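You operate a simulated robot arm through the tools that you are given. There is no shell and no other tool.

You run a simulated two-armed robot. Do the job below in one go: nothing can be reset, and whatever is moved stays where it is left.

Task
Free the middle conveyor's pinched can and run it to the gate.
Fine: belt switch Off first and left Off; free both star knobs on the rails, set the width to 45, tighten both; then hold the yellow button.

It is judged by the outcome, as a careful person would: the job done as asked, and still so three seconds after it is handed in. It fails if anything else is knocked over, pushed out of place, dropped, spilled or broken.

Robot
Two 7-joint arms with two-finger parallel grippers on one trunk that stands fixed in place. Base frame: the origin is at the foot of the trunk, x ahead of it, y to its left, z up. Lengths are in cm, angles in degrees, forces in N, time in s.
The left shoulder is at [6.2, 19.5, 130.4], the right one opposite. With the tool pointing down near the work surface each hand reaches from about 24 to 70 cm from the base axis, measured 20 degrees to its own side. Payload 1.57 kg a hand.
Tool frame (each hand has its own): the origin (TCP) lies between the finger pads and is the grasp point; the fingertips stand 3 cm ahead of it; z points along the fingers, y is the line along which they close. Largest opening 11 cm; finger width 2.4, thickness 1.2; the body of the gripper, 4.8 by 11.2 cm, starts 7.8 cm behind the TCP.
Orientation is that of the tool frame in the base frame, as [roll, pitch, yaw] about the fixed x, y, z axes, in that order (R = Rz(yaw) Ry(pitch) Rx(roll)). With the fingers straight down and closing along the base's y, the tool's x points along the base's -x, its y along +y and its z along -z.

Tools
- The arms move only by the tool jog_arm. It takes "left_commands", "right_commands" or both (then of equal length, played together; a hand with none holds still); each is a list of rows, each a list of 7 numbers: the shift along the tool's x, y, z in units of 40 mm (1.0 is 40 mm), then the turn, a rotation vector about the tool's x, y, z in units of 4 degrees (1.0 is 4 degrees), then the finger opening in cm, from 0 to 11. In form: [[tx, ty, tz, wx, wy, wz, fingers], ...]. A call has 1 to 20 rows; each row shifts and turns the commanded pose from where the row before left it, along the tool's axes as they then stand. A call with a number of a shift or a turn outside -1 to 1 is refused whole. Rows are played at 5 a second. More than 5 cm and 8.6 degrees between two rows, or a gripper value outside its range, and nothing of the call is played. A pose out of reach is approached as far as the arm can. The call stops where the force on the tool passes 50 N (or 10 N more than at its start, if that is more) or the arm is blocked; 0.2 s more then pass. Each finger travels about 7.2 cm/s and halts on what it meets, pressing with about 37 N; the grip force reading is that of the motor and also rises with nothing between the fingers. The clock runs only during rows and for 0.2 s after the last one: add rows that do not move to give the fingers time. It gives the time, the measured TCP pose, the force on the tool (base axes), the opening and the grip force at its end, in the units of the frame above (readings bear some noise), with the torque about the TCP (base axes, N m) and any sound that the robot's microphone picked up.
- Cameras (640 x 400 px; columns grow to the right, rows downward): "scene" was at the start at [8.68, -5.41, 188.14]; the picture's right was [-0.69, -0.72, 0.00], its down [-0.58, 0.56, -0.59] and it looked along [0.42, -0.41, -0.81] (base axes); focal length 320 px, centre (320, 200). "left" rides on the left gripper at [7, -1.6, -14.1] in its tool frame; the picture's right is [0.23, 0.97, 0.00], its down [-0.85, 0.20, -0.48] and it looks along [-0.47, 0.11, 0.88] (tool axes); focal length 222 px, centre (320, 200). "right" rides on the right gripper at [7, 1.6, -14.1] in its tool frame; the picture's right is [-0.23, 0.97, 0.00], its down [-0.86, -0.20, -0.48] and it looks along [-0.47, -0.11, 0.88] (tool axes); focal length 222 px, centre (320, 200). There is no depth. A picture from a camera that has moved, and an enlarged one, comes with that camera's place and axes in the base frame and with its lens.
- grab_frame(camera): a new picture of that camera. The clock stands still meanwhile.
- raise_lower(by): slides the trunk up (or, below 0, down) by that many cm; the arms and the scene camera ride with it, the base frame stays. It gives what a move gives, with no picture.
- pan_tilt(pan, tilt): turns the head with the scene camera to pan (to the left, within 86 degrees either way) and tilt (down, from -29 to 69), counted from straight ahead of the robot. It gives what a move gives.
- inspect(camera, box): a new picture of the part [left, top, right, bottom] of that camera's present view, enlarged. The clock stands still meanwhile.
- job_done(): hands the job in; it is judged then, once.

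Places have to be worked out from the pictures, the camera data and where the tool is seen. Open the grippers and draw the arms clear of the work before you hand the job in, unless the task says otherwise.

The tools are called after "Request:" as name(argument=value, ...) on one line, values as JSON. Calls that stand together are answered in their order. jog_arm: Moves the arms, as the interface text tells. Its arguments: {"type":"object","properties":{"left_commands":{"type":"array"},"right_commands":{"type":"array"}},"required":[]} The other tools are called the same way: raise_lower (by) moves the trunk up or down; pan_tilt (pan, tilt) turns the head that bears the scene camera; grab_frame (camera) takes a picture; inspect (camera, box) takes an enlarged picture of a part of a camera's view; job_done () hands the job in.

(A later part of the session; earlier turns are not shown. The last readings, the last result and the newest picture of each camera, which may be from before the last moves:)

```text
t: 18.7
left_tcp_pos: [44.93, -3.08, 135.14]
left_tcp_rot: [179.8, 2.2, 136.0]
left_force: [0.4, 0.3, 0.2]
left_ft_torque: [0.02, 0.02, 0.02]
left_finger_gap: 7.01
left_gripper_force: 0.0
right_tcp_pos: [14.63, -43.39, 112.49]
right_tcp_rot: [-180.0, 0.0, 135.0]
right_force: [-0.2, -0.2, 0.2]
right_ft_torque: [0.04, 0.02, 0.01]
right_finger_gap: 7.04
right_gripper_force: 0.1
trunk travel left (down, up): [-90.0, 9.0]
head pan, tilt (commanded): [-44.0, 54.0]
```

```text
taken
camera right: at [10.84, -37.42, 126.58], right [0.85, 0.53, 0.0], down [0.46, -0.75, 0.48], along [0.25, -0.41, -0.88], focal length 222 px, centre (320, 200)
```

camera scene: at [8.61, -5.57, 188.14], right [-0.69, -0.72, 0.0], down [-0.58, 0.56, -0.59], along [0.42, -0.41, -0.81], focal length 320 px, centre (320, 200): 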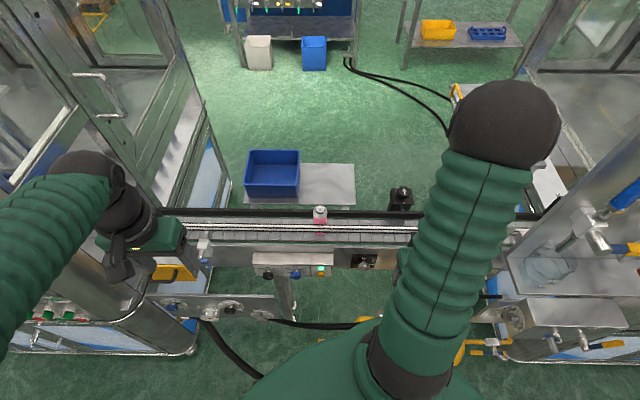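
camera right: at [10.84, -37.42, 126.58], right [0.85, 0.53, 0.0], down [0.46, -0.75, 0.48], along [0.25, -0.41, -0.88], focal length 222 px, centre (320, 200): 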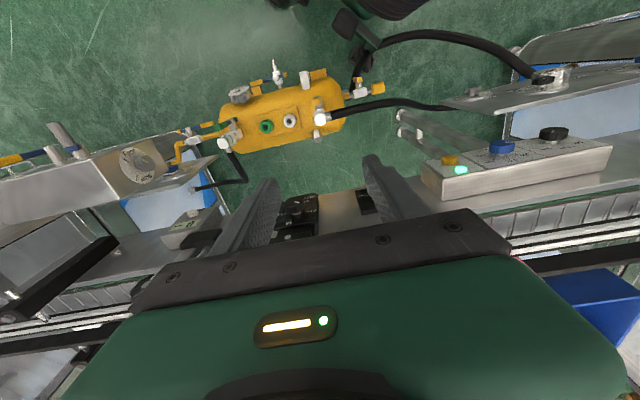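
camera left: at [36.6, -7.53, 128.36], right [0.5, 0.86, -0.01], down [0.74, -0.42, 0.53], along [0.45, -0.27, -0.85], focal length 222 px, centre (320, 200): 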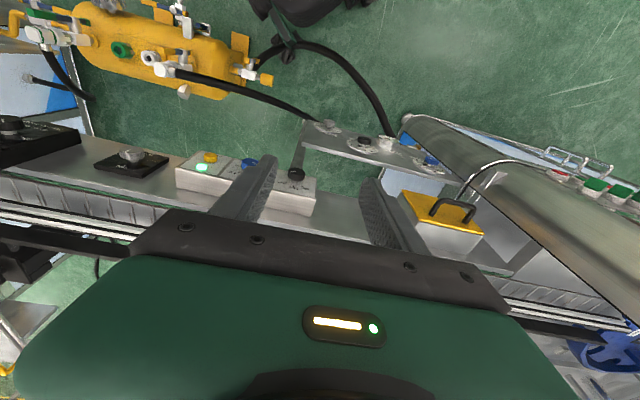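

Good: the elbow is high and the hand hangs free. I move along the conveyor towards the panel (upstream) by 20 cm at the same height.

Request:
jog_arm(right_commands=[[0, 1, 0, 0, 0, 0, 7], [0, 1, 0, 0, 0, 0, 7], [0, 1, 0, 0, 0, 0, 7], [0, 1, 0, 0, 0, 0, 7], [0, 1, 0, 0, 0, 0, 7]])

Request:
grab_frame(camera="right")

Request:
grab_frame(camera="scene")

```text
t: 19.9
left_tcp_pos: [45.22, -2.72, 135.07]
left_tcp_rot: [-179.9, 2.3, 135.9]
left_force: [0.5, 0.2, 0.4]
left_ft_torque: [0.0, 0.01, 0.03]
left_finger_gap: 6.99
left_gripper_force: 0.0
right_tcp_pos: [29.87, -29.9, 112.04]
right_tcp_rot: [-179.9, 0.0, 134.9]
right_force: [-0.4, -0.3, 0.1]
right_ft_torque: [0.01, 0.02, -0.04]
right_finger_gap: 7.03
right_gripper_force: 0.0
right hand out of reach, approached as far as the arm can: row 1, 2
trunk travel left (down, up): [-90.0, 9.0]
head pan, tilt (commanded): [-44.0, 54.0]
```

```text
taken
camera right: at [26.05, -23.89, 126.19], right [0.85, 0.53, 0.0], down [0.46, -0.74, 0.48], along [0.25, -0.41, -0.88], focal length 222 px, centre (320, 200)
```

right: 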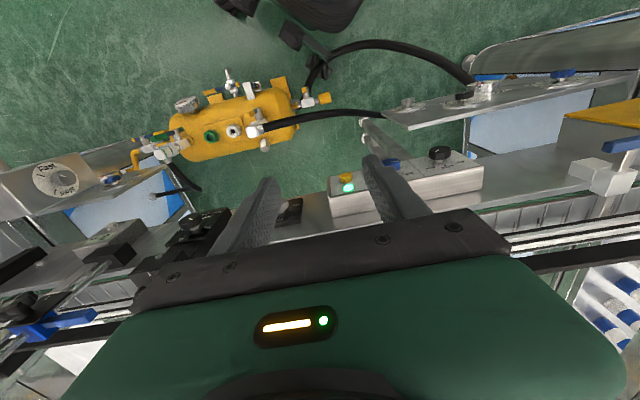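

```text
taken
camera scene: at [8.92, -5.03, 188.13], right [-0.69, -0.72, 0.0], down [-0.58, 0.56, -0.59], along [0.42, -0.41, -0.81], focal length 320 px, centre (320, 200)
```

scene: 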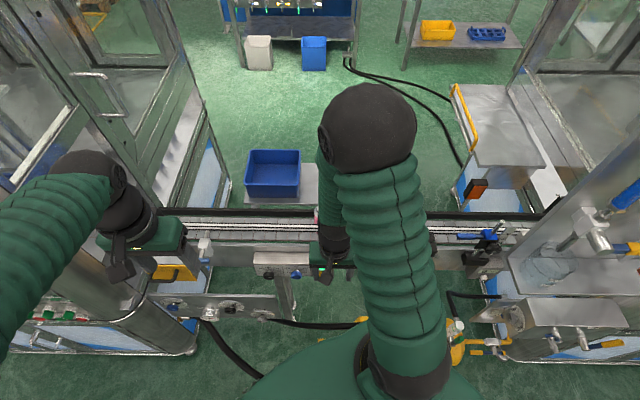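

TCP is at a≈0, b≈42, z=112, in front of the panel with free space below. I lower 26 cm and check.

Request:
jog_arm(right_commands=[[0, 0, 0.93, 0, 0, 0, 7], [0, 0, 0.93, 0, 0, 0, 7], [0, 0, 0.93, 0, 0, 0, 7], [0, 0, 0.93, 0, 0, 0, 7], [0, 0, 0.93, 0, 0, 0, 7], [0, 0, 0.93, 0, 0, 0, 7], [0, 0, 0.93, 0, 0, 0, 7]])

Request:
jog_arm(right_commands=[[0, 0, 0, 0, -1, 0, 7], [0, 0, 0, 0, -1, 0, 7], [0, 0, 0, 0, -1, 0, 7], [0, 0, 0, 0, -1, 0, 7], [0, 0, 0, 0, -1, 0, 7], [0, 0, 0, 0, -1, 0, 7], [0, 0, 0, 0, -1, 0, 7], [0, 0, 0, 0, -1, 0, 7], [0, 0, 0, 0, -1, 0, 7], [0, 0, 0, 0, -1, 0, 7]])

Request:
grab_frame(camera="right")

Request:
grab_frame(camera="scene")

```text
t: 21.5
left_tcp_pos: [45.02, -3.05, 135.15]
left_tcp_rot: [179.9, 2.3, 136.1]
left_force: [-0.4, 0.1, 1.0]
left_ft_torque: [-0.02, -0.01, 0.03]
left_finger_gap: 7.0
left_gripper_force: 0.1
right_tcp_pos: [29.58, -30.16, 86.08]
right_tcp_rot: [-180.0, 0.1, 135.0]
right_force: [-0.4, -0.6, 1.3]
right_ft_torque: [0.0, -0.01, -0.01]
right_finger_gap: 7.0
right_gripper_force: 0.2
trunk travel left (down, up): [-90.0, 9.0]
head pan, tilt (commanded): [-44.0, 54.0]
```

```text
t: 23.7
left_tcp_pos: [45.13, -2.97, 135.16]
left_tcp_rot: [179.8, 2.3, 136.0]
left_force: [-0.3, 0.8, 0.2]
left_ft_torque: [-0.03, 0.01, -0.03]
left_finger_gap: 7.0
left_gripper_force: 0.2
right_tcp_pos: [29.6, -30.29, 86.13]
right_tcp_rot: [-180.0, 40.0, 135.0]
right_force: [-0.1, -0.9, 0.6]
right_ft_torque: [0.01, -0.01, -0.01]
right_finger_gap: 6.99
right_gripper_force: 0.1
trunk travel left (down, up): [-90.0, 9.0]
head pan, tilt (commanded): [-44.0, 54.0]
```

```text
taken
camera right: at [20.56, -18.93, 92.45], right [0.81, 0.57, 0.15], down [0.1, -0.39, 0.92], along [0.58, -0.73, -0.37], focal length 222 px, centre (320, 200)
```

right: 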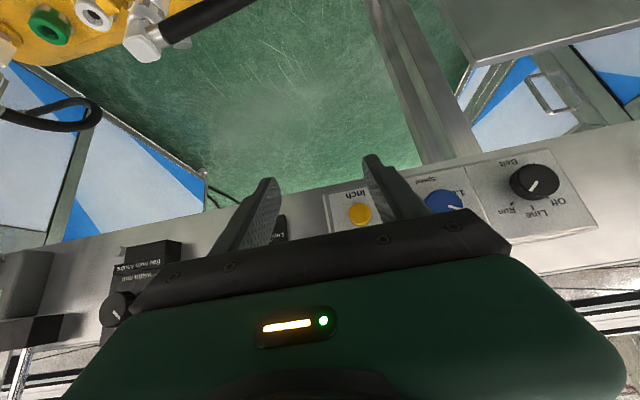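

```text
taken
camera scene: at [8.72, -5.24, 188.14], right [-0.69, -0.72, 0.0], down [-0.58, 0.56, -0.59], along [0.42, -0.41, -0.81], focal length 320 px, centre (320, 200)
```

scene: 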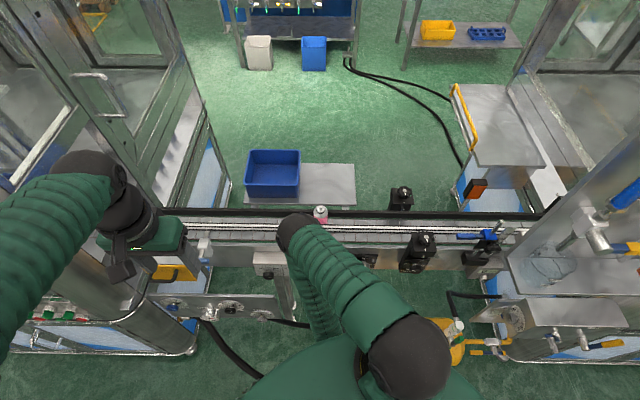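

The wrist camera now faces the panel nearly head-on (upside down). I zoom on the switch and the width dial.

Request:
inspect(camera="right", box=[490, 145, 600, 240])

Request:
inspect(camera="right", box=[90, 230, 200, 340])

Request:
inspect(camera="right", box=[310, 165, 480, 245])

```text
4.21 times, centred on (545, 192) of right
camera zoom: at [20.56, -18.93, 92.45], right [0.81, 0.57, 0.15], down [0.1, -0.39, 0.92], along [0.58, -0.73, -0.37], focal length 935 px, centre (-627, 232)
```

zoom: 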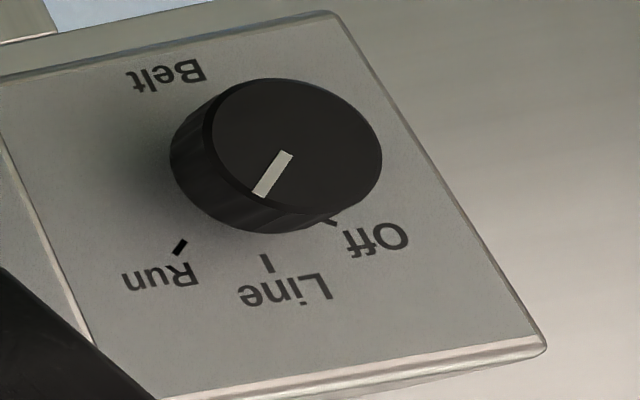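

```text
3.64 times, centred on (145, 285) of right
camera zoom: at [20.56, -18.93, 92.45], right [0.81, 0.57, 0.15], down [0.1, -0.39, 0.92], along [0.58, -0.73, -0.37], focal length 808 px, centre (956, -109)
```

zoom: 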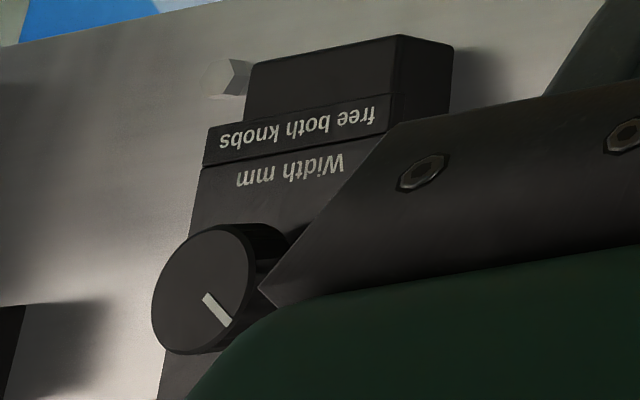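

```text
3.76 times, centred on (395, 205) of right
camera zoom: at [20.56, -18.93, 92.45], right [0.81, 0.57, 0.15], down [0.1, -0.39, 0.92], along [0.58, -0.73, -0.37], focal length 836 px, centre (38, 181)
```

zoom: 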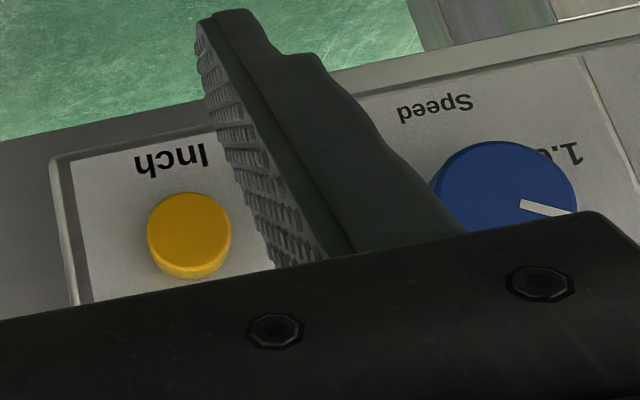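

The switch points to Run; Off is about 90° counter-clockwise as seen from the front. The dial currently reads between 35 and 45. I finish turning the hand to horizontal (50° more).

Request:
jog_arm(right_commands=[[0, 0, 0, 0, -1, 0, 7], [0, 0, 0, 0, -1, 0, 7], [0, 0, 0, 0, -1, 0, 7], [0, 0, 0, 0, -1, 0, 7], [0, 0, 0, 0, -1, 0, 7], [0, 0, 0, 0, -1, 0, 7], [0, 0, 0, 0, -1, 0, 7], [0, 0, 0, 0, -1, 0, 7], [0, 0, 0, 0, -1, 0, 7], [0, 0, 0, 0, -1, 0, 7], [0, 0, 0, 0, -1, 0, 7], [0, 0, 0, 0, -1, 0, 7], [0, 0, 0, 0, -0.5, 0, 7]])

Request:
grab_frame(camera="right")

Request:
grab_frame(camera="scene")

```text
t: 25.6
left_tcp_pos: [44.88, -2.84, 135.16]
left_tcp_rot: [179.8, 2.4, 135.9]
left_force: [1.0, -1.5, -0.5]
left_ft_torque: [0.0, 0.04, 0.03]
left_finger_gap: 7.02
left_gripper_force: 0.0
right_tcp_pos: [38.24, -30.68, 90.91]
right_tcp_rot: [145.8, 78.0, 101.2]
right_force: [0.4, 0.1, -0.5]
right_ft_torque: [-0.04, -0.03, -0.03]
right_finger_gap: 6.97
right_gripper_force: 0.0
trunk travel left (down, up): [-90.0, 9.0]
head pan, tilt (commanded): [-44.0, 54.0]
stopped in row 9 (right hand): the arm was blocked; the commanded pose is now the measured one
```

```text
taken
camera right: at [29.15, -18.65, 86.68], right [0.69, 0.64, 0.34], down [-0.45, 0.01, 0.9], along [0.56, -0.77, 0.29], focal length 222 px, centre (320, 200)
```

right: 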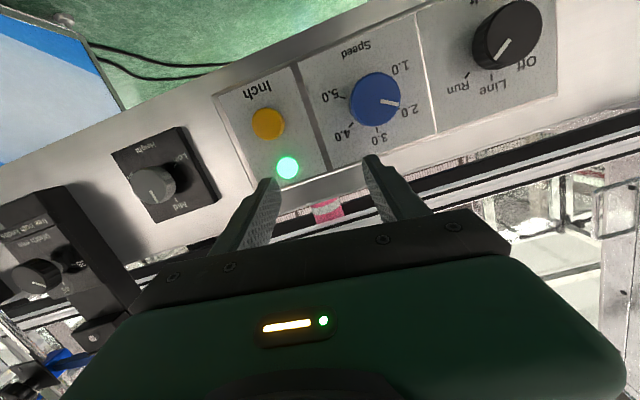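

```text
taken
camera scene: at [8.76, -5.19, 188.14], right [-0.69, -0.72, 0.0], down [-0.58, 0.56, -0.59], along [0.42, -0.41, -0.81], focal length 320 px, centre (320, 200)
```

scene: 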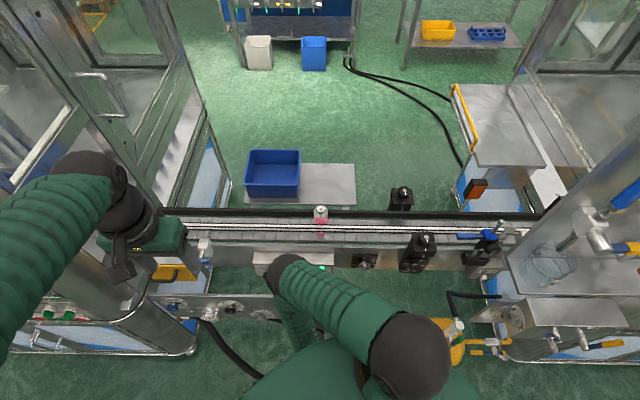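

The right arm folded too tightly and blocked before reaching horizontal. I look down at it to see what limits it.

Request:
pan_tilt(pan=-44, tilt=69)

Request:
grab_frame(camera="scene")

Request:
grab_frame(camera="left")

```text
t: 26.4
left_tcp_pos: [44.85, -2.82, 135.05]
left_tcp_rot: [179.8, 2.4, 136.0]
left_force: [0.1, -0.6, -0.4]
left_ft_torque: [0.01, -0.04, 0.02]
left_finger_gap: 7.01
left_gripper_force: 0.0
right_tcp_pos: [38.27, -30.94, 90.99]
right_tcp_rot: [145.8, 78.1, 101.3]
right_force: [0.5, 0.2, 0.2]
right_ft_torque: [0.01, 0.02, 0.03]
right_finger_gap: 6.99
right_gripper_force: 0.1
trunk travel left (down, up): [-90.0, 9.0]
head pan, tilt (commanded): [-44.0, 68.8]
```

```text
taken
camera scene: at [7.49, -4.04, 186.48], right [-0.69, -0.72, 0.0], down [-0.67, 0.65, -0.36], along [0.26, -0.25, -0.93], focal length 320 px, centre (320, 200)
```

scene: 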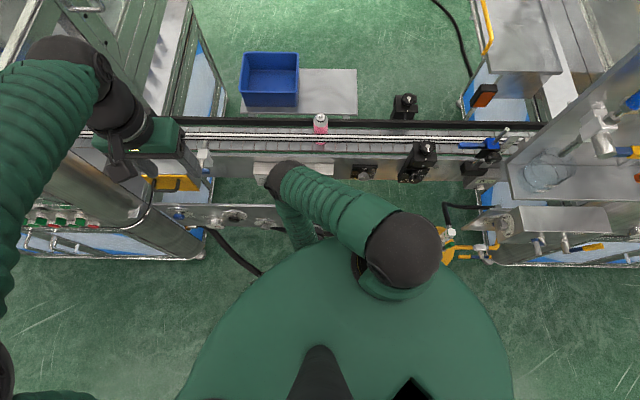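

```text
taken
camera left: at [38.25, 1.14, 148.97], right [0.51, 0.86, -0.01], down [0.74, -0.44, 0.51], along [0.44, -0.27, -0.86], focal length 222 px, centre (320, 200)
```

left: 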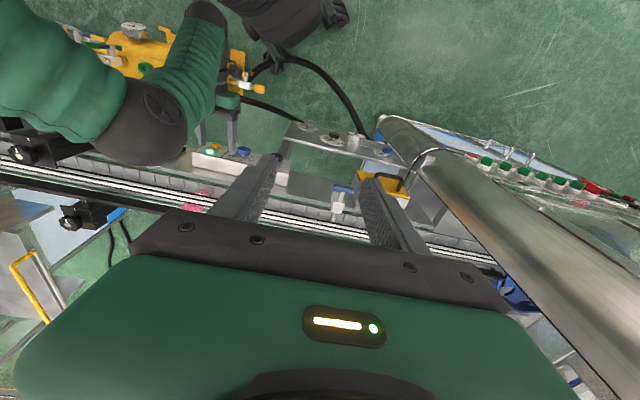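

The right hand ended nearly horizontal, pointing at the panel (only 10° downward), so it is usable here. Before sliding it towards the switch I move the left hand up and to the left, out of the way of the right elbow.

Request:
jog_arm(left_commands=[[0.5, 0.5, -0.4, 0, 0, 0, 7], [0.5, 0.5, -0.4, 0, 0, 0, 7], [0.5, 0.5, -0.4, 0, 0, 0, 7], [0.5, 0.5, -0.4, 0, 0, 0, 7]])

Request:
grab_frame(camera="left")

Request:
grab_frame(camera="scene")

```text
t: 27.4
left_tcp_pos: [44.45, 8.62, 141.19]
left_tcp_rot: [179.9, 2.4, 136.1]
left_force: [-0.4, -0.2, -0.8]
left_ft_torque: [-0.02, 0.01, 0.0]
left_finger_gap: 6.99
left_gripper_force: 0.1
right_tcp_pos: [38.24, -30.64, 90.83]
right_tcp_rot: [145.8, 78.1, 101.3]
right_force: [-0.2, 0.5, 0.3]
right_ft_torque: [-0.01, 0.02, -0.02]
right_finger_gap: 7.01
right_gripper_force: 0.0
trunk travel left (down, up): [-90.0, 9.0]
head pan, tilt (commanded): [-44.0, 68.8]
```

```text
taken
camera left: at [37.86, 12.69, 155.04], right [0.51, 0.86, -0.01], down [0.74, -0.44, 0.51], along [0.44, -0.27, -0.86], focal length 222 px, centre (320, 200)
```

left: 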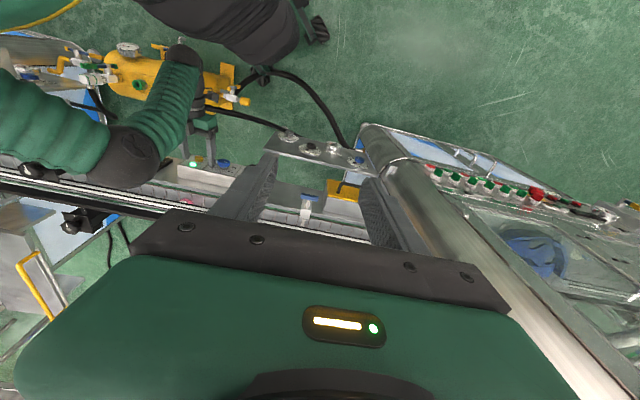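

```text
taken
camera scene: at [7.41, -3.83, 186.48], right [-0.69, -0.72, 0.0], down [-0.67, 0.65, -0.36], along [0.26, -0.25, -0.93], focal length 320 px, centre (320, 200)
```

scene: 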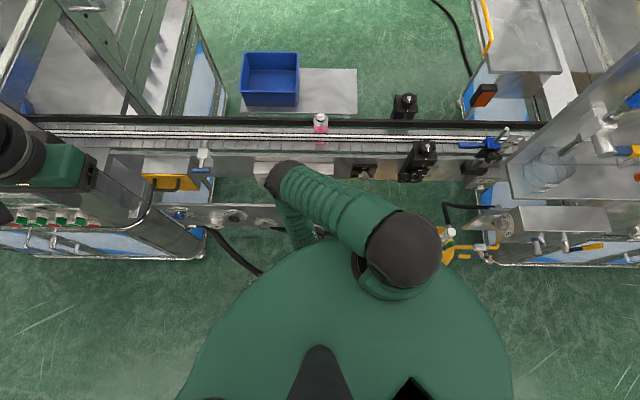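

The right arm's posture is visible: elbow forward and high, hand under the forearm pointing at the panel. I slide it upstream in front of the switch at constant height.

Request:
jog_arm(right_commands=[[0.103, 0.77, -0.06, 0, 0, 0, 7], [0.103, 0.77, -0.06, 0, 0, 0, 7], [0.103, 0.77, -0.06, 0, 0, 0, 7], [0.103, 0.77, -0.06, 0, 0, 0, 7], [0.103, 0.77, -0.06, 0, 0, 0, 7]])

Request:
grab_frame(camera="right")

Request:
grab_frame(camera="left")

```text
t: 28.6
left_tcp_pos: [44.66, 8.61, 141.14]
left_tcp_rot: [179.9, 2.4, 135.9]
left_force: [0.5, -0.2, -0.4]
left_ft_torque: [-0.03, 0.03, 0.0]
left_finger_gap: 7.01
left_gripper_force: 0.0
right_tcp_pos: [48.09, -18.69, 90.76]
right_tcp_rot: [147.2, 78.2, 102.8]
right_force: [0.4, -0.9, 0.6]
right_ft_torque: [0.0, -0.01, -0.01]
right_finger_gap: 7.0
right_gripper_force: 0.1
trunk travel left (down, up): [-90.0, 9.0]
head pan, tilt (commanded): [-44.0, 68.8]
```

```text
taken
camera right: at [38.89, -6.53, 86.54], right [0.7, 0.64, 0.33], down [-0.44, 0.02, 0.9], along [0.57, -0.77, 0.29], focal length 222 px, centre (320, 200)
```

right: 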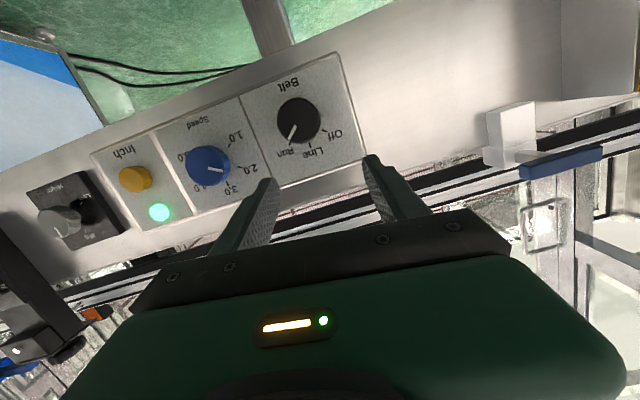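

```text
taken
camera left: at [37.96, 12.7, 155.01], right [0.51, 0.86, -0.01], down [0.74, -0.44, 0.51], along [0.44, -0.27, -0.86], focal length 222 px, centre (320, 200)
```

left: 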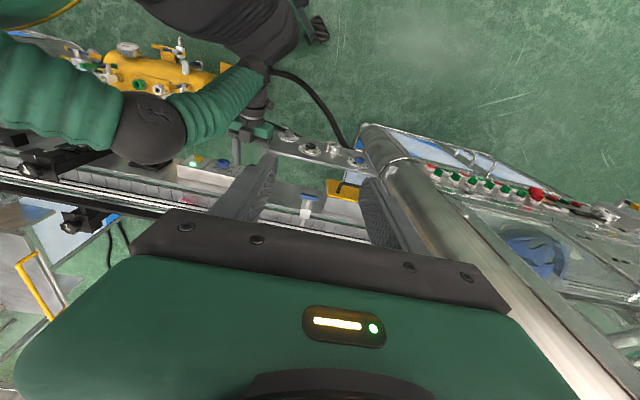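

The hand moved freely and the camera sees the switch upside-down at Run. I level the hand (≈10° pitch, 6° roll) so it points exactly along the switch axis.

Request:
jog_arm(right_commands=[[0, 0, 0, 0.05, -0.83, -0.53, 7], [0, 0, 0, 0.05, -0.83, -0.53, 7], [0, 0, 0, 0.05, -0.83, -0.53, 7]])

Request:
grab_frame(camera="right")

```text
t: 29.5
left_tcp_pos: [44.45, 8.48, 141.36]
left_tcp_rot: [179.8, 2.6, 136.0]
left_force: [-0.4, 1.1, 0.5]
left_ft_torque: [-0.03, 0.01, -0.02]
left_finger_gap: 6.97
left_gripper_force: 0.1
right_tcp_pos: [54.32, -19.44, 97.08]
right_tcp_rot: [62.7, 81.7, 14.4]
right_force: [-1.1, -0.5, 0.1]
right_ft_torque: [-0.02, 0.0, -0.02]
right_finger_gap: 7.0
right_gripper_force: 0.1
trunk travel left (down, up): [-90.0, 9.0]
head pan, tilt (commanded): [-44.0, 68.8]
stopped in row 3 (right hand): the arm was blocked; the commanded pose is now the measured one
```

```text
taken
camera right: at [47.21, -7.66, 89.37], right [0.69, 0.64, 0.35], down [-0.58, 0.2, 0.79], along [0.43, -0.75, 0.51], focal length 222 px, centre (320, 200)
```

right: 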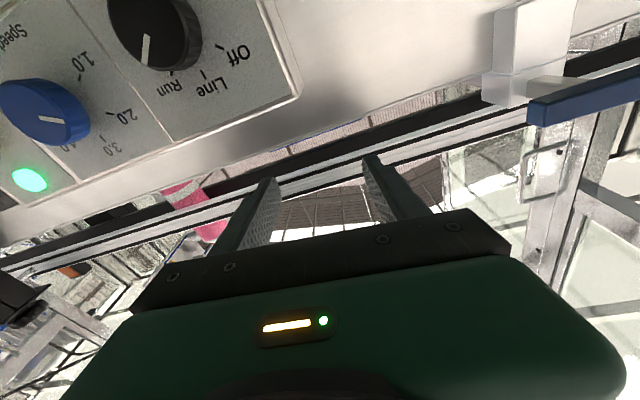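

The wrist is at its bend limit when fully horizontal, and the hand drifted up and forward. I go back down and out to the previous pose; I'll work with the hand pitched ~30° downward and turn about the knob's own axis instead.

Request:
jog_arm(right_commands=[[0.34, -0.31, -0.315, -0.19, 0.875, -0.075, 7], [0.34, -0.31, -0.315, -0.19, 0.875, -0.075, 7], [0.34, -0.31, -0.315, -0.19, 0.875, -0.075, 7], [0.34, -0.31, -0.315, -0.19, 0.875, -0.075, 7]])

Request:
grab_frame(camera="right")

```text
t: 30.5
left_tcp_pos: [44.5, 8.45, 141.32]
left_tcp_rot: [179.8, 2.6, 136.1]
left_force: [0.0, 0.2, -0.5]
left_ft_torque: [0.01, 0.0, 0.02]
left_finger_gap: 6.97
left_gripper_force: 0.0
right_tcp_pos: [47.44, -18.63, 90.96]
right_tcp_rot: [148.1, 78.3, 103.8]
right_force: [-0.2, 0.1, 0.1]
right_ft_torque: [0.0, -0.03, -0.04]
right_finger_gap: 6.98
right_gripper_force: 0.0
trunk travel left (down, up): [-90.0, 9.0]
head pan, tilt (commanded): [-44.0, 68.8]
```

```text
taken
camera right: at [38.22, -6.57, 86.79], right [0.7, 0.64, 0.33], down [-0.44, 0.02, 0.9], along [0.57, -0.77, 0.29], focal length 222 px, centre (320, 200)
```

right: 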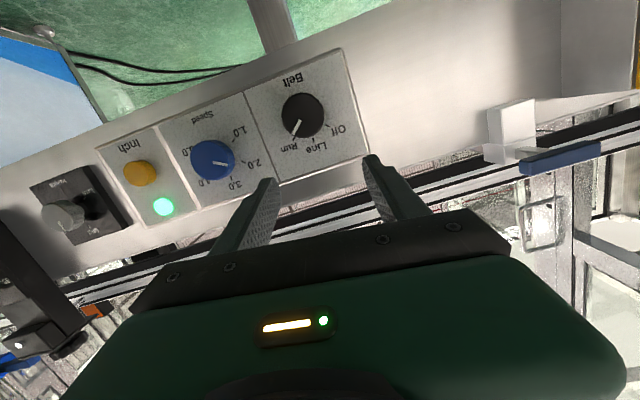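

Back in a good pose. I zoom on the switch to measure its position and size accurately from here.

Request:
inspect(camera="right", box=[250, 60, 370, 185])

Request:
inspect(camera="right", box=[110, 110, 250, 225])

```text
3.20 times, centred on (310, 122) of right
camera zoom: at [38.22, -6.57, 86.79], right [0.7, 0.64, 0.33], down [-0.44, 0.02, 0.9], along [0.57, -0.77, 0.29], focal length 711 px, centre (352, 448)
```

zoom: 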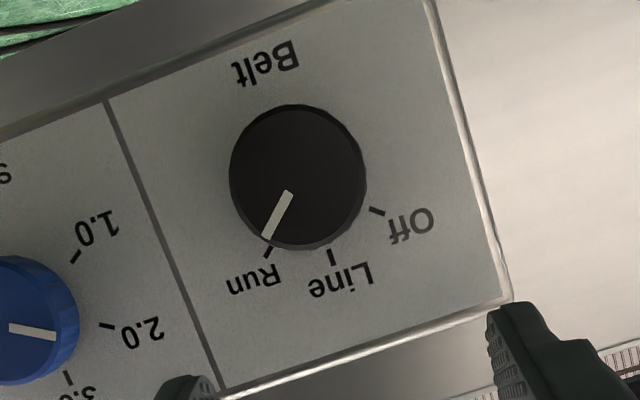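

```text
3.48 times, centred on (180, 168) of right
camera zoom: at [38.22, -6.57, 86.79], right [0.7, 0.64, 0.33], down [-0.44, 0.02, 0.9], along [0.57, -0.77, 0.29], focal length 773 px, centre (807, 313)
```

zoom: 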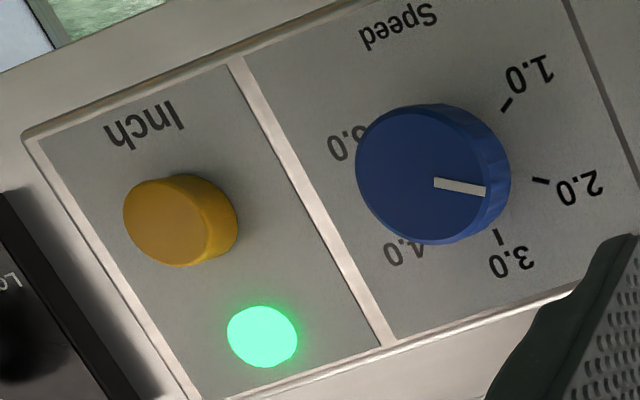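

The switch axis is at a≈-20.5, z≈85.3 (face ~3.7 cm wide, front at b≈52.1), pointing at Run with Off 86–90° away. I pitch the hand ~18° down and pre-roll it 44° clockwise about the switch axis, still well in front of the panel.

Request:
jog_arm(right_commands=[[0, 0, 0, 0, 0.9, 0, 7], [0, 0, 0, 0, 0.9, 0, 7], [0, 0, 0, 0, 0.9, 0, 7], [0, 0, 0, 0, 0.9, 0, 7], [0, 0, 0, 0, 0.9, 0, 7], [0, 0, 0, -0.469, 0, 0.883, 7], [0, 0, 0, -0.469, 0, 0.883, 7], [0, 0, 0, -0.469, 0, 0.883, 7], [0, 0, 0, -0.469, 0, 0.883, 7], [0, 0, 0, -0.469, 0, 0.883, 7], [0, 0, 0, -0.469, 0, 0.883, 7], [0, 0, 0, -0.469, 0, 0.883, 7], [0, 0, 0, -0.469, 0, 0.883, 7], [0, 0, 0, -0.469, 0, 0.883, 7], [0, 0, 0, -0.469, 0, 0.883, 7], [0, 0, 0, -0.469, 0, 0.883, 7]])

Request:
grab_frame(camera="right")

Request:
grab_frame(camera="left")

```text
t: 33.9
left_tcp_pos: [44.47, 8.51, 141.36]
left_tcp_rot: [179.8, 2.4, 136.0]
left_force: [0.5, -0.1, 0.0]
left_ft_torque: [-0.01, -0.04, 0.0]
left_finger_gap: 6.98
left_gripper_force: 0.1
right_tcp_pos: [47.51, -18.72, 91.09]
right_tcp_rot: [111.2, 34.5, 79.8]
right_force: [-0.4, 0.5, -0.1]
right_ft_torque: [0.0, 0.03, 0.04]
right_finger_gap: 6.99
right_gripper_force: 0.1
trunk travel left (down, up): [-90.0, 9.0]
head pan, tilt (commanded): [-44.0, 68.8]
```

```text
taken
camera right: at [36.89, -7.19, 92.49], right [0.41, 0.26, 0.88], down [-0.64, -0.61, 0.47], along [0.66, -0.75, -0.08], focal length 222 px, centre (320, 200)
```

right: 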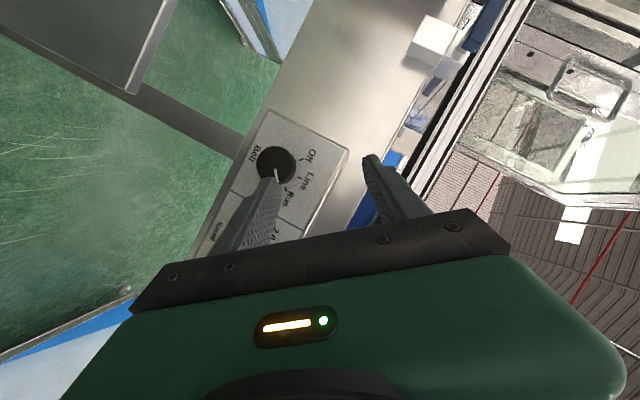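

```text
taken
camera left: at [37.73, 12.56, 155.08], right [0.51, 0.86, -0.01], down [0.74, -0.44, 0.52], along [0.44, -0.27, -0.86], focal length 222 px, centre (320, 200)
```

left: 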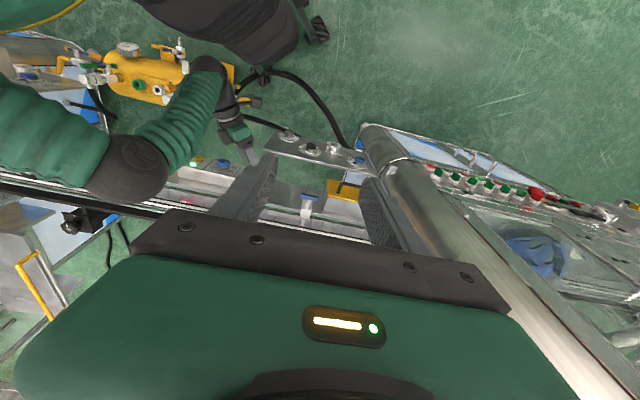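

The hand reached the pre-rolled pose. I shift it to the pre-grasp point on the approach line to the switch (about 4.5 cm short) and check alignment.

Request:
jog_arm(right_commands=[[0.0715, -0.548, 0.049, 0, 0, 0, 7], [0.0715, -0.548, 0.049, 0, 0, 0, 7]])

Request:
grab_frame(camera="right")

Request:
inspect(camera="right", box=[220, 100, 420, 225])

```text
t: 34.5
left_tcp_pos: [44.4, 8.42, 141.25]
left_tcp_rot: [179.8, 2.4, 136.0]
left_force: [-0.6, -0.3, 0.6]
left_ft_torque: [0.0, -0.04, 0.02]
left_finger_gap: 6.99
left_gripper_force: 0.1
right_tcp_pos: [46.01, -20.49, 87.18]
right_tcp_rot: [111.4, 34.4, 79.7]
right_force: [-0.2, 1.0, 0.7]
right_ft_torque: [-0.03, -0.02, 0.0]
right_finger_gap: 7.0
right_gripper_force: 0.1
trunk travel left (down, up): [-90.0, 9.0]
head pan, tilt (commanded): [-44.0, 68.8]
```

```text
taken
camera right: at [35.32, -8.93, 88.75], right [0.41, 0.26, 0.88], down [-0.64, -0.61, 0.47], along [0.65, -0.75, -0.08], focal length 222 px, centre (320, 200)
```

right: 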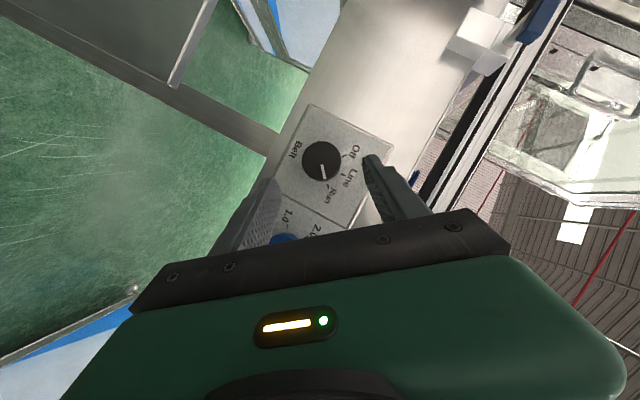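

```text
3.20 times, centred on (320, 162) of right
camera zoom: at [35.32, -8.93, 88.75], right [0.41, 0.26, 0.88], down [-0.64, -0.61, 0.47], along [0.65, -0.75, -0.08], focal length 711 px, centre (320, 320)
```

zoom: 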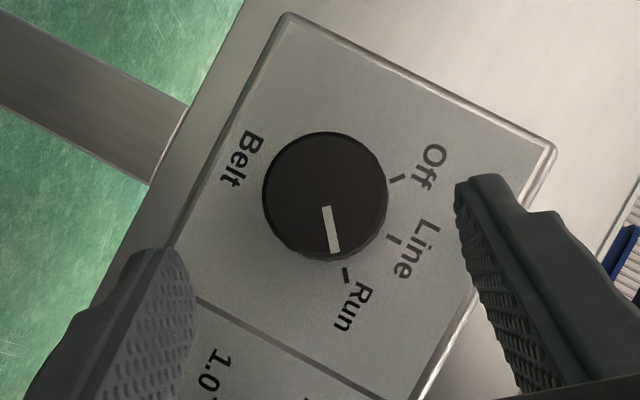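

Alignment looks good: the switch sits centred between the fingers, its front at b≈51.8. I advance 4 cm along the approach line slowly.

Request:
jog_arm(right_commands=[[0.006, 0.012, 0.25, 0, 0, 0, 7], [0.006, 0.012, 0.25, 0, 0, 0, 7], [0.006, 0.012, 0.25, 0, 0, 0, 7], [0.006, 0.012, 0.2, 0, 0, 0, 7]])

Request:
grab_frame(camera="right")

Request:
inspect(camera="right", box=[220, 110, 420, 235])

```text
t: 35.5
left_tcp_pos: [44.47, 8.43, 141.22]
left_tcp_rot: [179.9, 2.4, 136.1]
left_force: [0.4, -0.2, 0.2]
left_ft_torque: [-0.03, -0.01, -0.01]
left_finger_gap: 7.02
left_gripper_force: 0.0
right_tcp_pos: [49.57, -21.65, 86.17]
right_tcp_rot: [111.3, 34.5, 79.7]
right_force: [-0.1, 0.1, -0.4]
right_ft_torque: [0.0, 0.05, 0.02]
right_finger_gap: 7.01
right_gripper_force: 0.0
trunk travel left (down, up): [-90.0, 9.0]
head pan, tilt (commanded): [-44.0, 68.8]
```

```text
taken
camera right: at [38.83, -10.16, 87.65], right [0.41, 0.26, 0.88], down [-0.64, -0.61, 0.47], along [0.65, -0.75, -0.08], focal length 222 px, centre (320, 200)
```

right: 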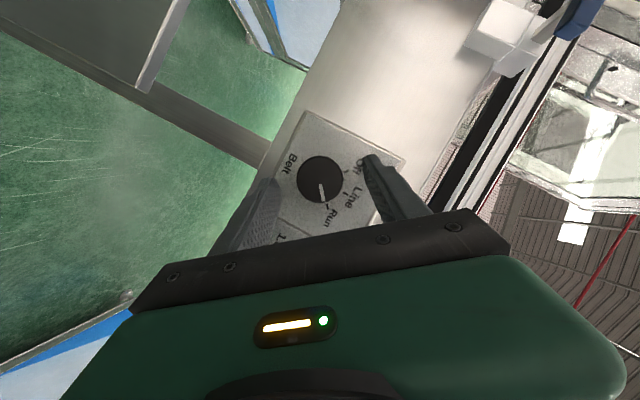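

```text
3.20 times, centred on (320, 172) of right
camera zoom: at [38.83, -10.16, 87.65], right [0.41, 0.26, 0.88], down [-0.64, -0.61, 0.47], along [0.65, -0.75, -0.08], focal length 711 px, centre (320, 288)
```

zoom: 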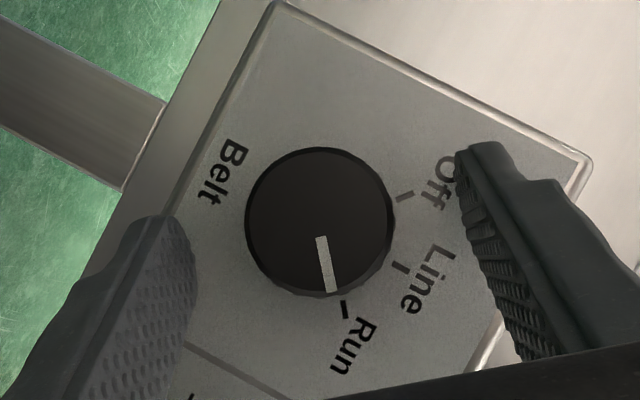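

Well aligned (offset under 2 mm). I advance 0.6 cm more, then close the fingers on the knob.

Request:
jog_arm(right_commands=[[0.03, 0, 0.08, 0, 0, 0, 7], [0.0, 0, 0.07, 0, 0, 0, 7], [0, 0, 0, 0, 0, 0, 7]])

Request:
jog_arm(right_commands=[[0, 0, 0, 0, 0, 0, 4.5], [0, 0, 0, 0, 0, 0, 3.5], [0, 0, 0, 0, 0, 0, 3.0], [0, 0, 0, 0, 0, 0, 3.0]])

Request:
inspect(camera="right", box=[220, 110, 420, 235])

```text
t: 36.3
left_tcp_pos: [44.33, 8.44, 141.42]
left_tcp_rot: [179.7, 2.4, 136.0]
left_force: [0.6, 0.2, -0.3]
left_ft_torque: [-0.03, 0.01, 0.02]
left_finger_gap: 6.99
left_gripper_force: 0.0
right_tcp_pos: [50.03, -21.67, 85.97]
right_tcp_rot: [111.3, 34.5, 79.7]
right_force: [-4.4, 2.3, 0.8]
right_ft_torque: [0.06, 0.07, -0.15]
right_finger_gap: 6.99
right_gripper_force: 0.0
trunk travel left (down, up): [-90.0, 9.0]
head pan, tilt (commanded): [-44.0, 68.8]
```

```text
t: 37.3
left_tcp_pos: [44.39, 8.54, 141.34]
left_tcp_rot: [179.8, 2.5, 136.0]
left_force: [-0.3, 0.3, -0.8]
left_ft_torque: [-0.01, -0.01, 0.02]
left_finger_gap: 7.02
left_gripper_force: 0.2
right_tcp_pos: [49.89, -21.72, 85.96]
right_tcp_rot: [111.4, 34.6, 79.7]
right_force: [-8.2, 1.7, -3.0]
right_ft_torque: [0.13, 0.21, -0.25]
right_finger_gap: 3.63
right_gripper_force: 3.2
trunk travel left (down, up): [-90.0, 9.0]
head pan, tilt (commanded): [-44.0, 68.8]
```

```text
3.20 times, centred on (320, 172) of right
camera zoom: at [39.27, -10.23, 87.43], right [0.41, 0.26, 0.88], down [-0.64, -0.61, 0.48], along [0.65, -0.75, -0.08], focal length 711 px, centre (320, 288)
```

zoom: 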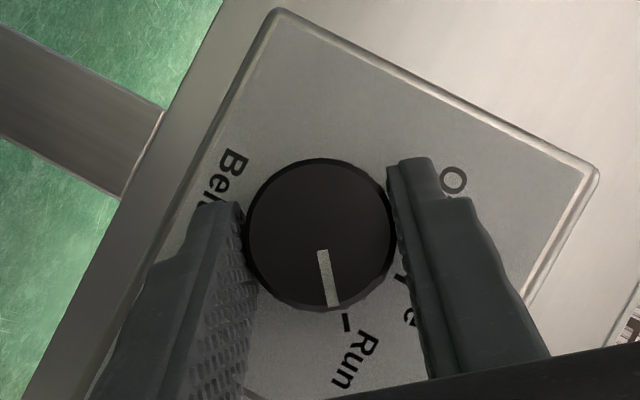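

The tips touch the panel lightly (≈8 N) and the knob is between the pads. I back off 3 mm from the panel face, re-grip, and check.

Request:
jog_arm(right_commands=[[0, 0, 0, 0, 0, 0, 4.4], [0.035, 0, -0.066, 0, 0, 0, 4.4], [0, 0, 0, 0, 0, 0, 2.5], [0, 0, 0, 0, 0, 0, 2.5], [0, 0, 0, 0, 0, 0, 2.5]])

Request:
inspect(camera="right", box=[220, 110, 420, 235])

```text
t: 38.5
left_tcp_pos: [44.49, 8.27, 141.32]
left_tcp_rot: [179.7, 2.4, 136.1]
left_force: [-0.4, -0.2, -0.1]
left_ft_torque: [-0.03, 0.02, -0.02]
left_finger_gap: 7.02
left_gripper_force: 0.1
right_tcp_pos: [50.03, -21.69, 85.92]
right_tcp_rot: [111.2, 34.5, 79.7]
right_force: [1.8, -6.4, -0.5]
right_ft_torque: [-0.27, 0.39, -0.1]
right_finger_gap: 3.5
right_gripper_force: 41.9
trunk travel left (down, up): [-90.0, 9.0]
head pan, tilt (commanded): [-44.0, 68.8]
```

```text
3.20 times, centred on (320, 172) of right
camera zoom: at [39.33, -10.16, 87.42], right [0.41, 0.26, 0.88], down [-0.64, -0.61, 0.47], along [0.65, -0.75, -0.08], focal length 711 px, centre (320, 288)
```

zoom: 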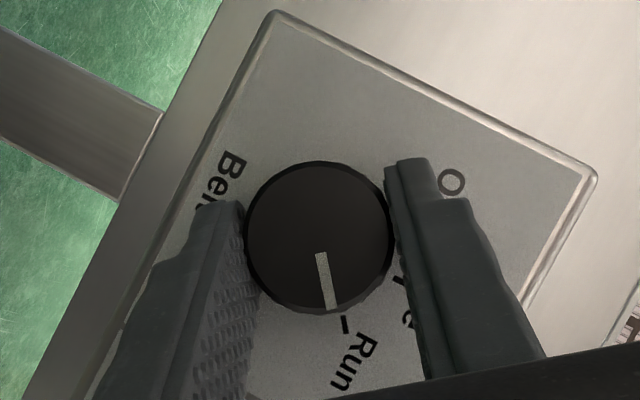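

Firm grip (42 N). I turn 48° counter-clockwise about the switch axis and look.

Request:
jog_arm(right_commands=[[0, 0.0172, 0, 0.469, 0, -0.883, 2.5], [0, 0.0172, 0, 0.469, 0, -0.883, 2.5], [0, 0.0172, 0, 0.469, 0, -0.883, 2.5], [0, 0.0172, 0, 0.469, 0, -0.883, 2.5], [0, 0.0172, 0, 0.469, 0, -0.883, 2.5], [0, 0.0172, 0, 0.469, 0, -0.883, 2.5], [0, 0.0172, 0, 0.469, 0, -0.883, 2.5], [0, 0.0172, 0, 0.469, 0, -0.883, 2.5], [0, 0.0172, 0, 0.469, 0, -0.883, 2.5], [0, 0.0172, 0, 0.469, 0, -0.883, 2.5], [0, 0.0172, 0, 0.469, 0, -0.883, 2.5], [0, 0.0172, 0, 0.469, 0, -0.883, 2.5]])

Request:
inspect(camera="right", box=[220, 110, 420, 235])

```text
t: 41.1
left_tcp_pos: [44.52, 8.21, 141.32]
left_tcp_rot: [179.7, 2.3, 136.0]
left_force: [0.2, -0.5, -0.4]
left_ft_torque: [0.01, -0.03, -0.02]
left_finger_gap: 7.0
left_gripper_force: 0.1
right_tcp_pos: [50.16, -21.31, 86.11]
right_tcp_rot: [175.4, 61.9, 131.2]
right_force: [10.5, -16.4, 6.4]
right_ft_torque: [-0.39, -0.29, -0.16]
right_finger_gap: 3.49
right_gripper_force: 42.3
trunk travel left (down, up): [-90.0, 9.0]
head pan, tilt (commanded): [-44.0, 68.8]
```

```text
3.20 times, centred on (320, 172) of right
camera zoom: at [40.31, -9.12, 86.68], right [0.76, 0.61, 0.24], down [-0.18, -0.15, 0.97], along [0.63, -0.78, 0.0], focal length 711 px, centre (320, 288)
```

zoom: 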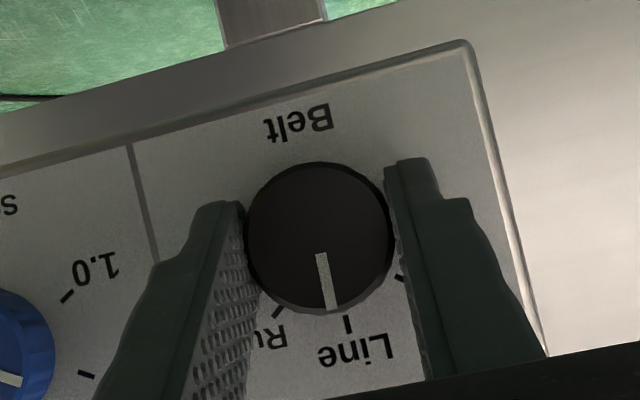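

The switch is now at Line, and the grip holds. I continue 44° to Off, easing the hand slightly towards the panel to relieve the pull.

Request:
jog_arm(right_commands=[[-0.006, 0.0172, 0.011, 0.469, 0, -0.883, 2.5], [-0.006, 0.0172, 0.011, 0.469, 0, -0.883, 2.5], [-0.006, 0.0172, 0.011, 0.469, 0, -0.883, 2.5], [0, 0.0172, 0, 0.469, 0, -0.883, 2.5], [0, 0.0172, 0, 0.469, 0, -0.883, 2.5], [0, 0.0172, 0, 0.469, 0, -0.883, 2.5], [0, 0.0172, 0, 0.469, 0, -0.883, 2.5], [0, 0.0172, 0, 0.469, 0, -0.883, 2.5], [0, 0.0172, 0, 0.469, 0, -0.883, 2.5], [0, 0.0172, 0, 0.469, 0, -0.883, 2.5], [0, 0.0172, 0, 0.469, 0, -0.883, 2.5]])

Request:
inspect(camera="right", box=[220, 110, 420, 235])

Request:
grab_frame(camera="right")

```text
t: 43.2
left_tcp_pos: [44.32, 8.54, 141.38]
left_tcp_rot: [179.8, 2.4, 135.9]
left_force: [0.0, 0.0, -0.5]
left_ft_torque: [-0.03, 0.03, 0.0]
left_finger_gap: 7.01
left_gripper_force: 0.0
right_tcp_pos: [50.73, -20.95, 86.35]
right_tcp_rot: [-126.6, 46.8, 178.7]
right_force: [-21.3, -12.7, -2.5]
right_ft_torque: [-0.33, -0.02, 0.78]
right_finger_gap: 3.49
right_gripper_force: 41.6
trunk travel left (down, up): [-90.0, 9.0]
head pan, tilt (commanded): [-44.0, 68.8]
stopped in row 10 (right hand): the force on the tool passed its limit at 72 N (the readings are from after the stop); the commanded pose is now the measured one
```

```text
3.20 times, centred on (320, 172) of right
camera zoom: at [41.04, -8.43, 86.07], right [0.74, 0.56, -0.37], down [0.27, 0.26, 0.93], along [0.62, -0.78, 0.04], focal length 711 px, centre (320, 288)
```

zoom: 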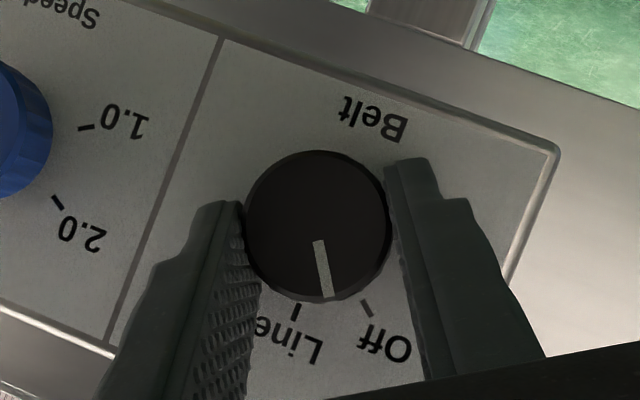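

```text
taken
camera right: at [41.04, -8.43, 86.07], right [0.74, 0.56, -0.37], down [0.27, 0.26, 0.93], along [0.62, -0.78, 0.04], focal length 222 px, centre (320, 200)
```

right: 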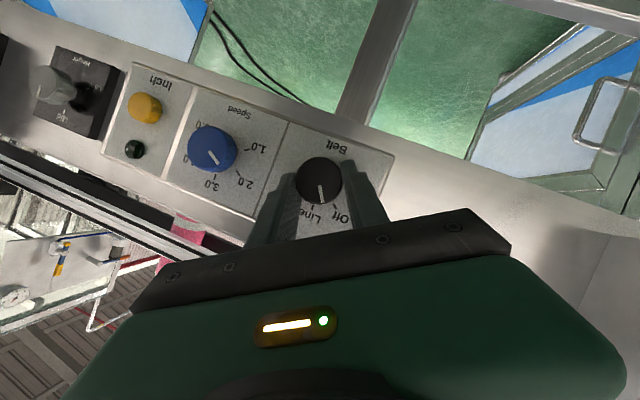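

The lamp has gone dark, but the pointer is still about 15° short of the Off tick, and the force limit stopped the turn. I release the knob, keep position, and check.

Request:
jog_arm(right_commands=[[0, 0, 0, 0, 0, 0, 4.5], [0, 0, 0, 0, 0, 0, 5.2], [0, 0, 0, 0, 0, 0, 5.2]])

Request:
inspect(camera="right", box=[220, 110, 420, 235])

```text
t: 44.0
left_tcp_pos: [44.3, 8.74, 141.38]
left_tcp_rot: [179.8, 2.5, 136.0]
left_force: [-0.3, 0.4, 0.0]
left_ft_torque: [0.0, -0.02, 0.01]
left_finger_gap: 6.98
left_gripper_force: 0.1
right_tcp_pos: [50.97, -20.74, 86.34]
right_tcp_rot: [-126.7, 47.1, 179.1]
right_force: [0.2, 0.1, -0.7]
right_ft_torque: [0.01, 0.03, -0.01]
right_finger_gap: 5.21
right_gripper_force: 0.0
trunk travel left (down, up): [-90.0, 9.0]
head pan, tilt (commanded): [-44.0, 68.8]
```

```text
3.20 times, centred on (320, 172) of right
camera zoom: at [41.18, -8.31, 86.06], right [0.74, 0.57, -0.36], down [0.26, 0.26, 0.93], along [0.62, -0.78, 0.04], focal length 711 px, centre (320, 288)
```

zoom: 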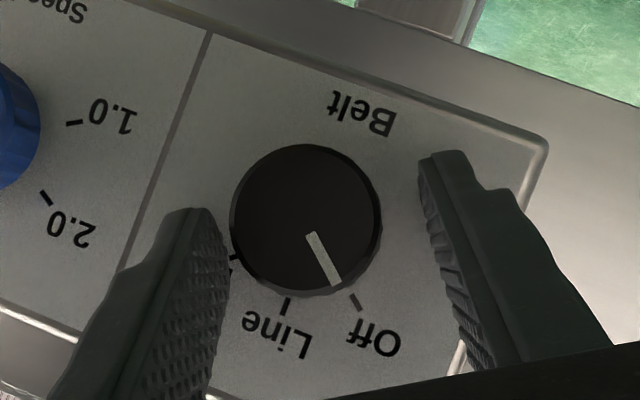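

On release the switch snapped onto the Off tick and the lamp is dark. I back straight off from the panel.

Request:
jog_arm(right_commands=[[0.2, 0, -0.38, 0, 0, 0, 6.5], [0.2, 0, -0.38, 0, 0, 0, 7], [0.2, 0, -0.38, 0, 0, 0, 7]])

Request:
inspect(camera="right", box=[200, 80, 440, 230])

Request:
grab_frame(camera="right")

```text
t: 44.8
left_tcp_pos: [44.27, 8.76, 141.33]
left_tcp_rot: [179.7, 2.5, 135.9]
left_force: [0.9, -0.8, 0.1]
left_ft_torque: [0.0, -0.01, -0.01]
left_finger_gap: 7.0
left_gripper_force: 0.1
right_tcp_pos: [47.77, -17.06, 86.65]
right_tcp_rot: [-126.7, 47.5, 178.6]
right_force: [0.3, -0.6, -0.3]
right_ft_torque: [0.0, -0.02, 0.03]
right_finger_gap: 6.99
right_gripper_force: 0.2
trunk travel left (down, up): [-90.0, 9.0]
head pan, tilt (commanded): [-44.0, 68.8]
```

```text
2.67 times, centred on (320, 155) of right
camera zoom: at [38.1, -4.6, 86.36], right [0.74, 0.57, -0.36], down [0.26, 0.26, 0.93], along [0.62, -0.78, 0.05], focal length 592 px, centre (320, 320)
```

zoom: 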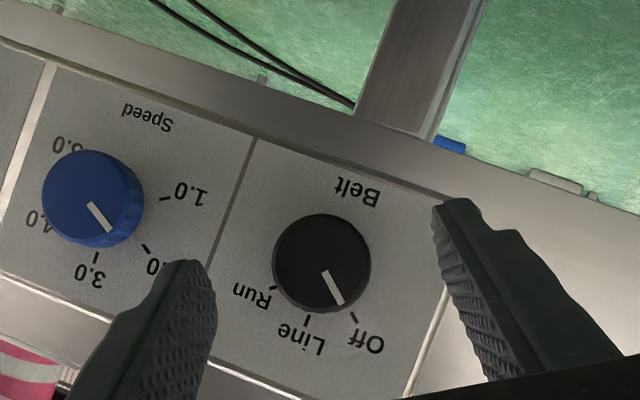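

```text
taken
camera right: at [38.1, -4.6, 86.36], right [0.74, 0.57, -0.36], down [0.26, 0.26, 0.93], along [0.62, -0.78, 0.05], focal length 222 px, centre (320, 200)
```

right: 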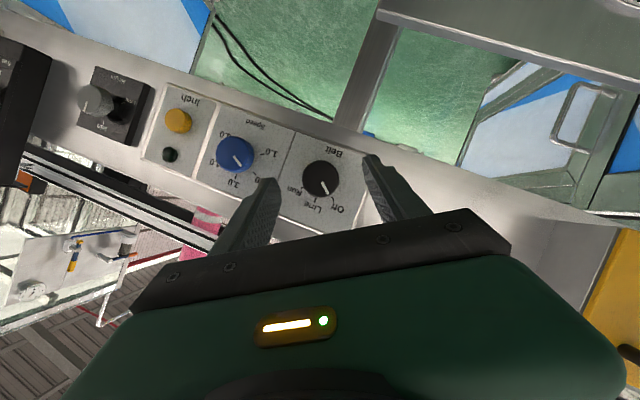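

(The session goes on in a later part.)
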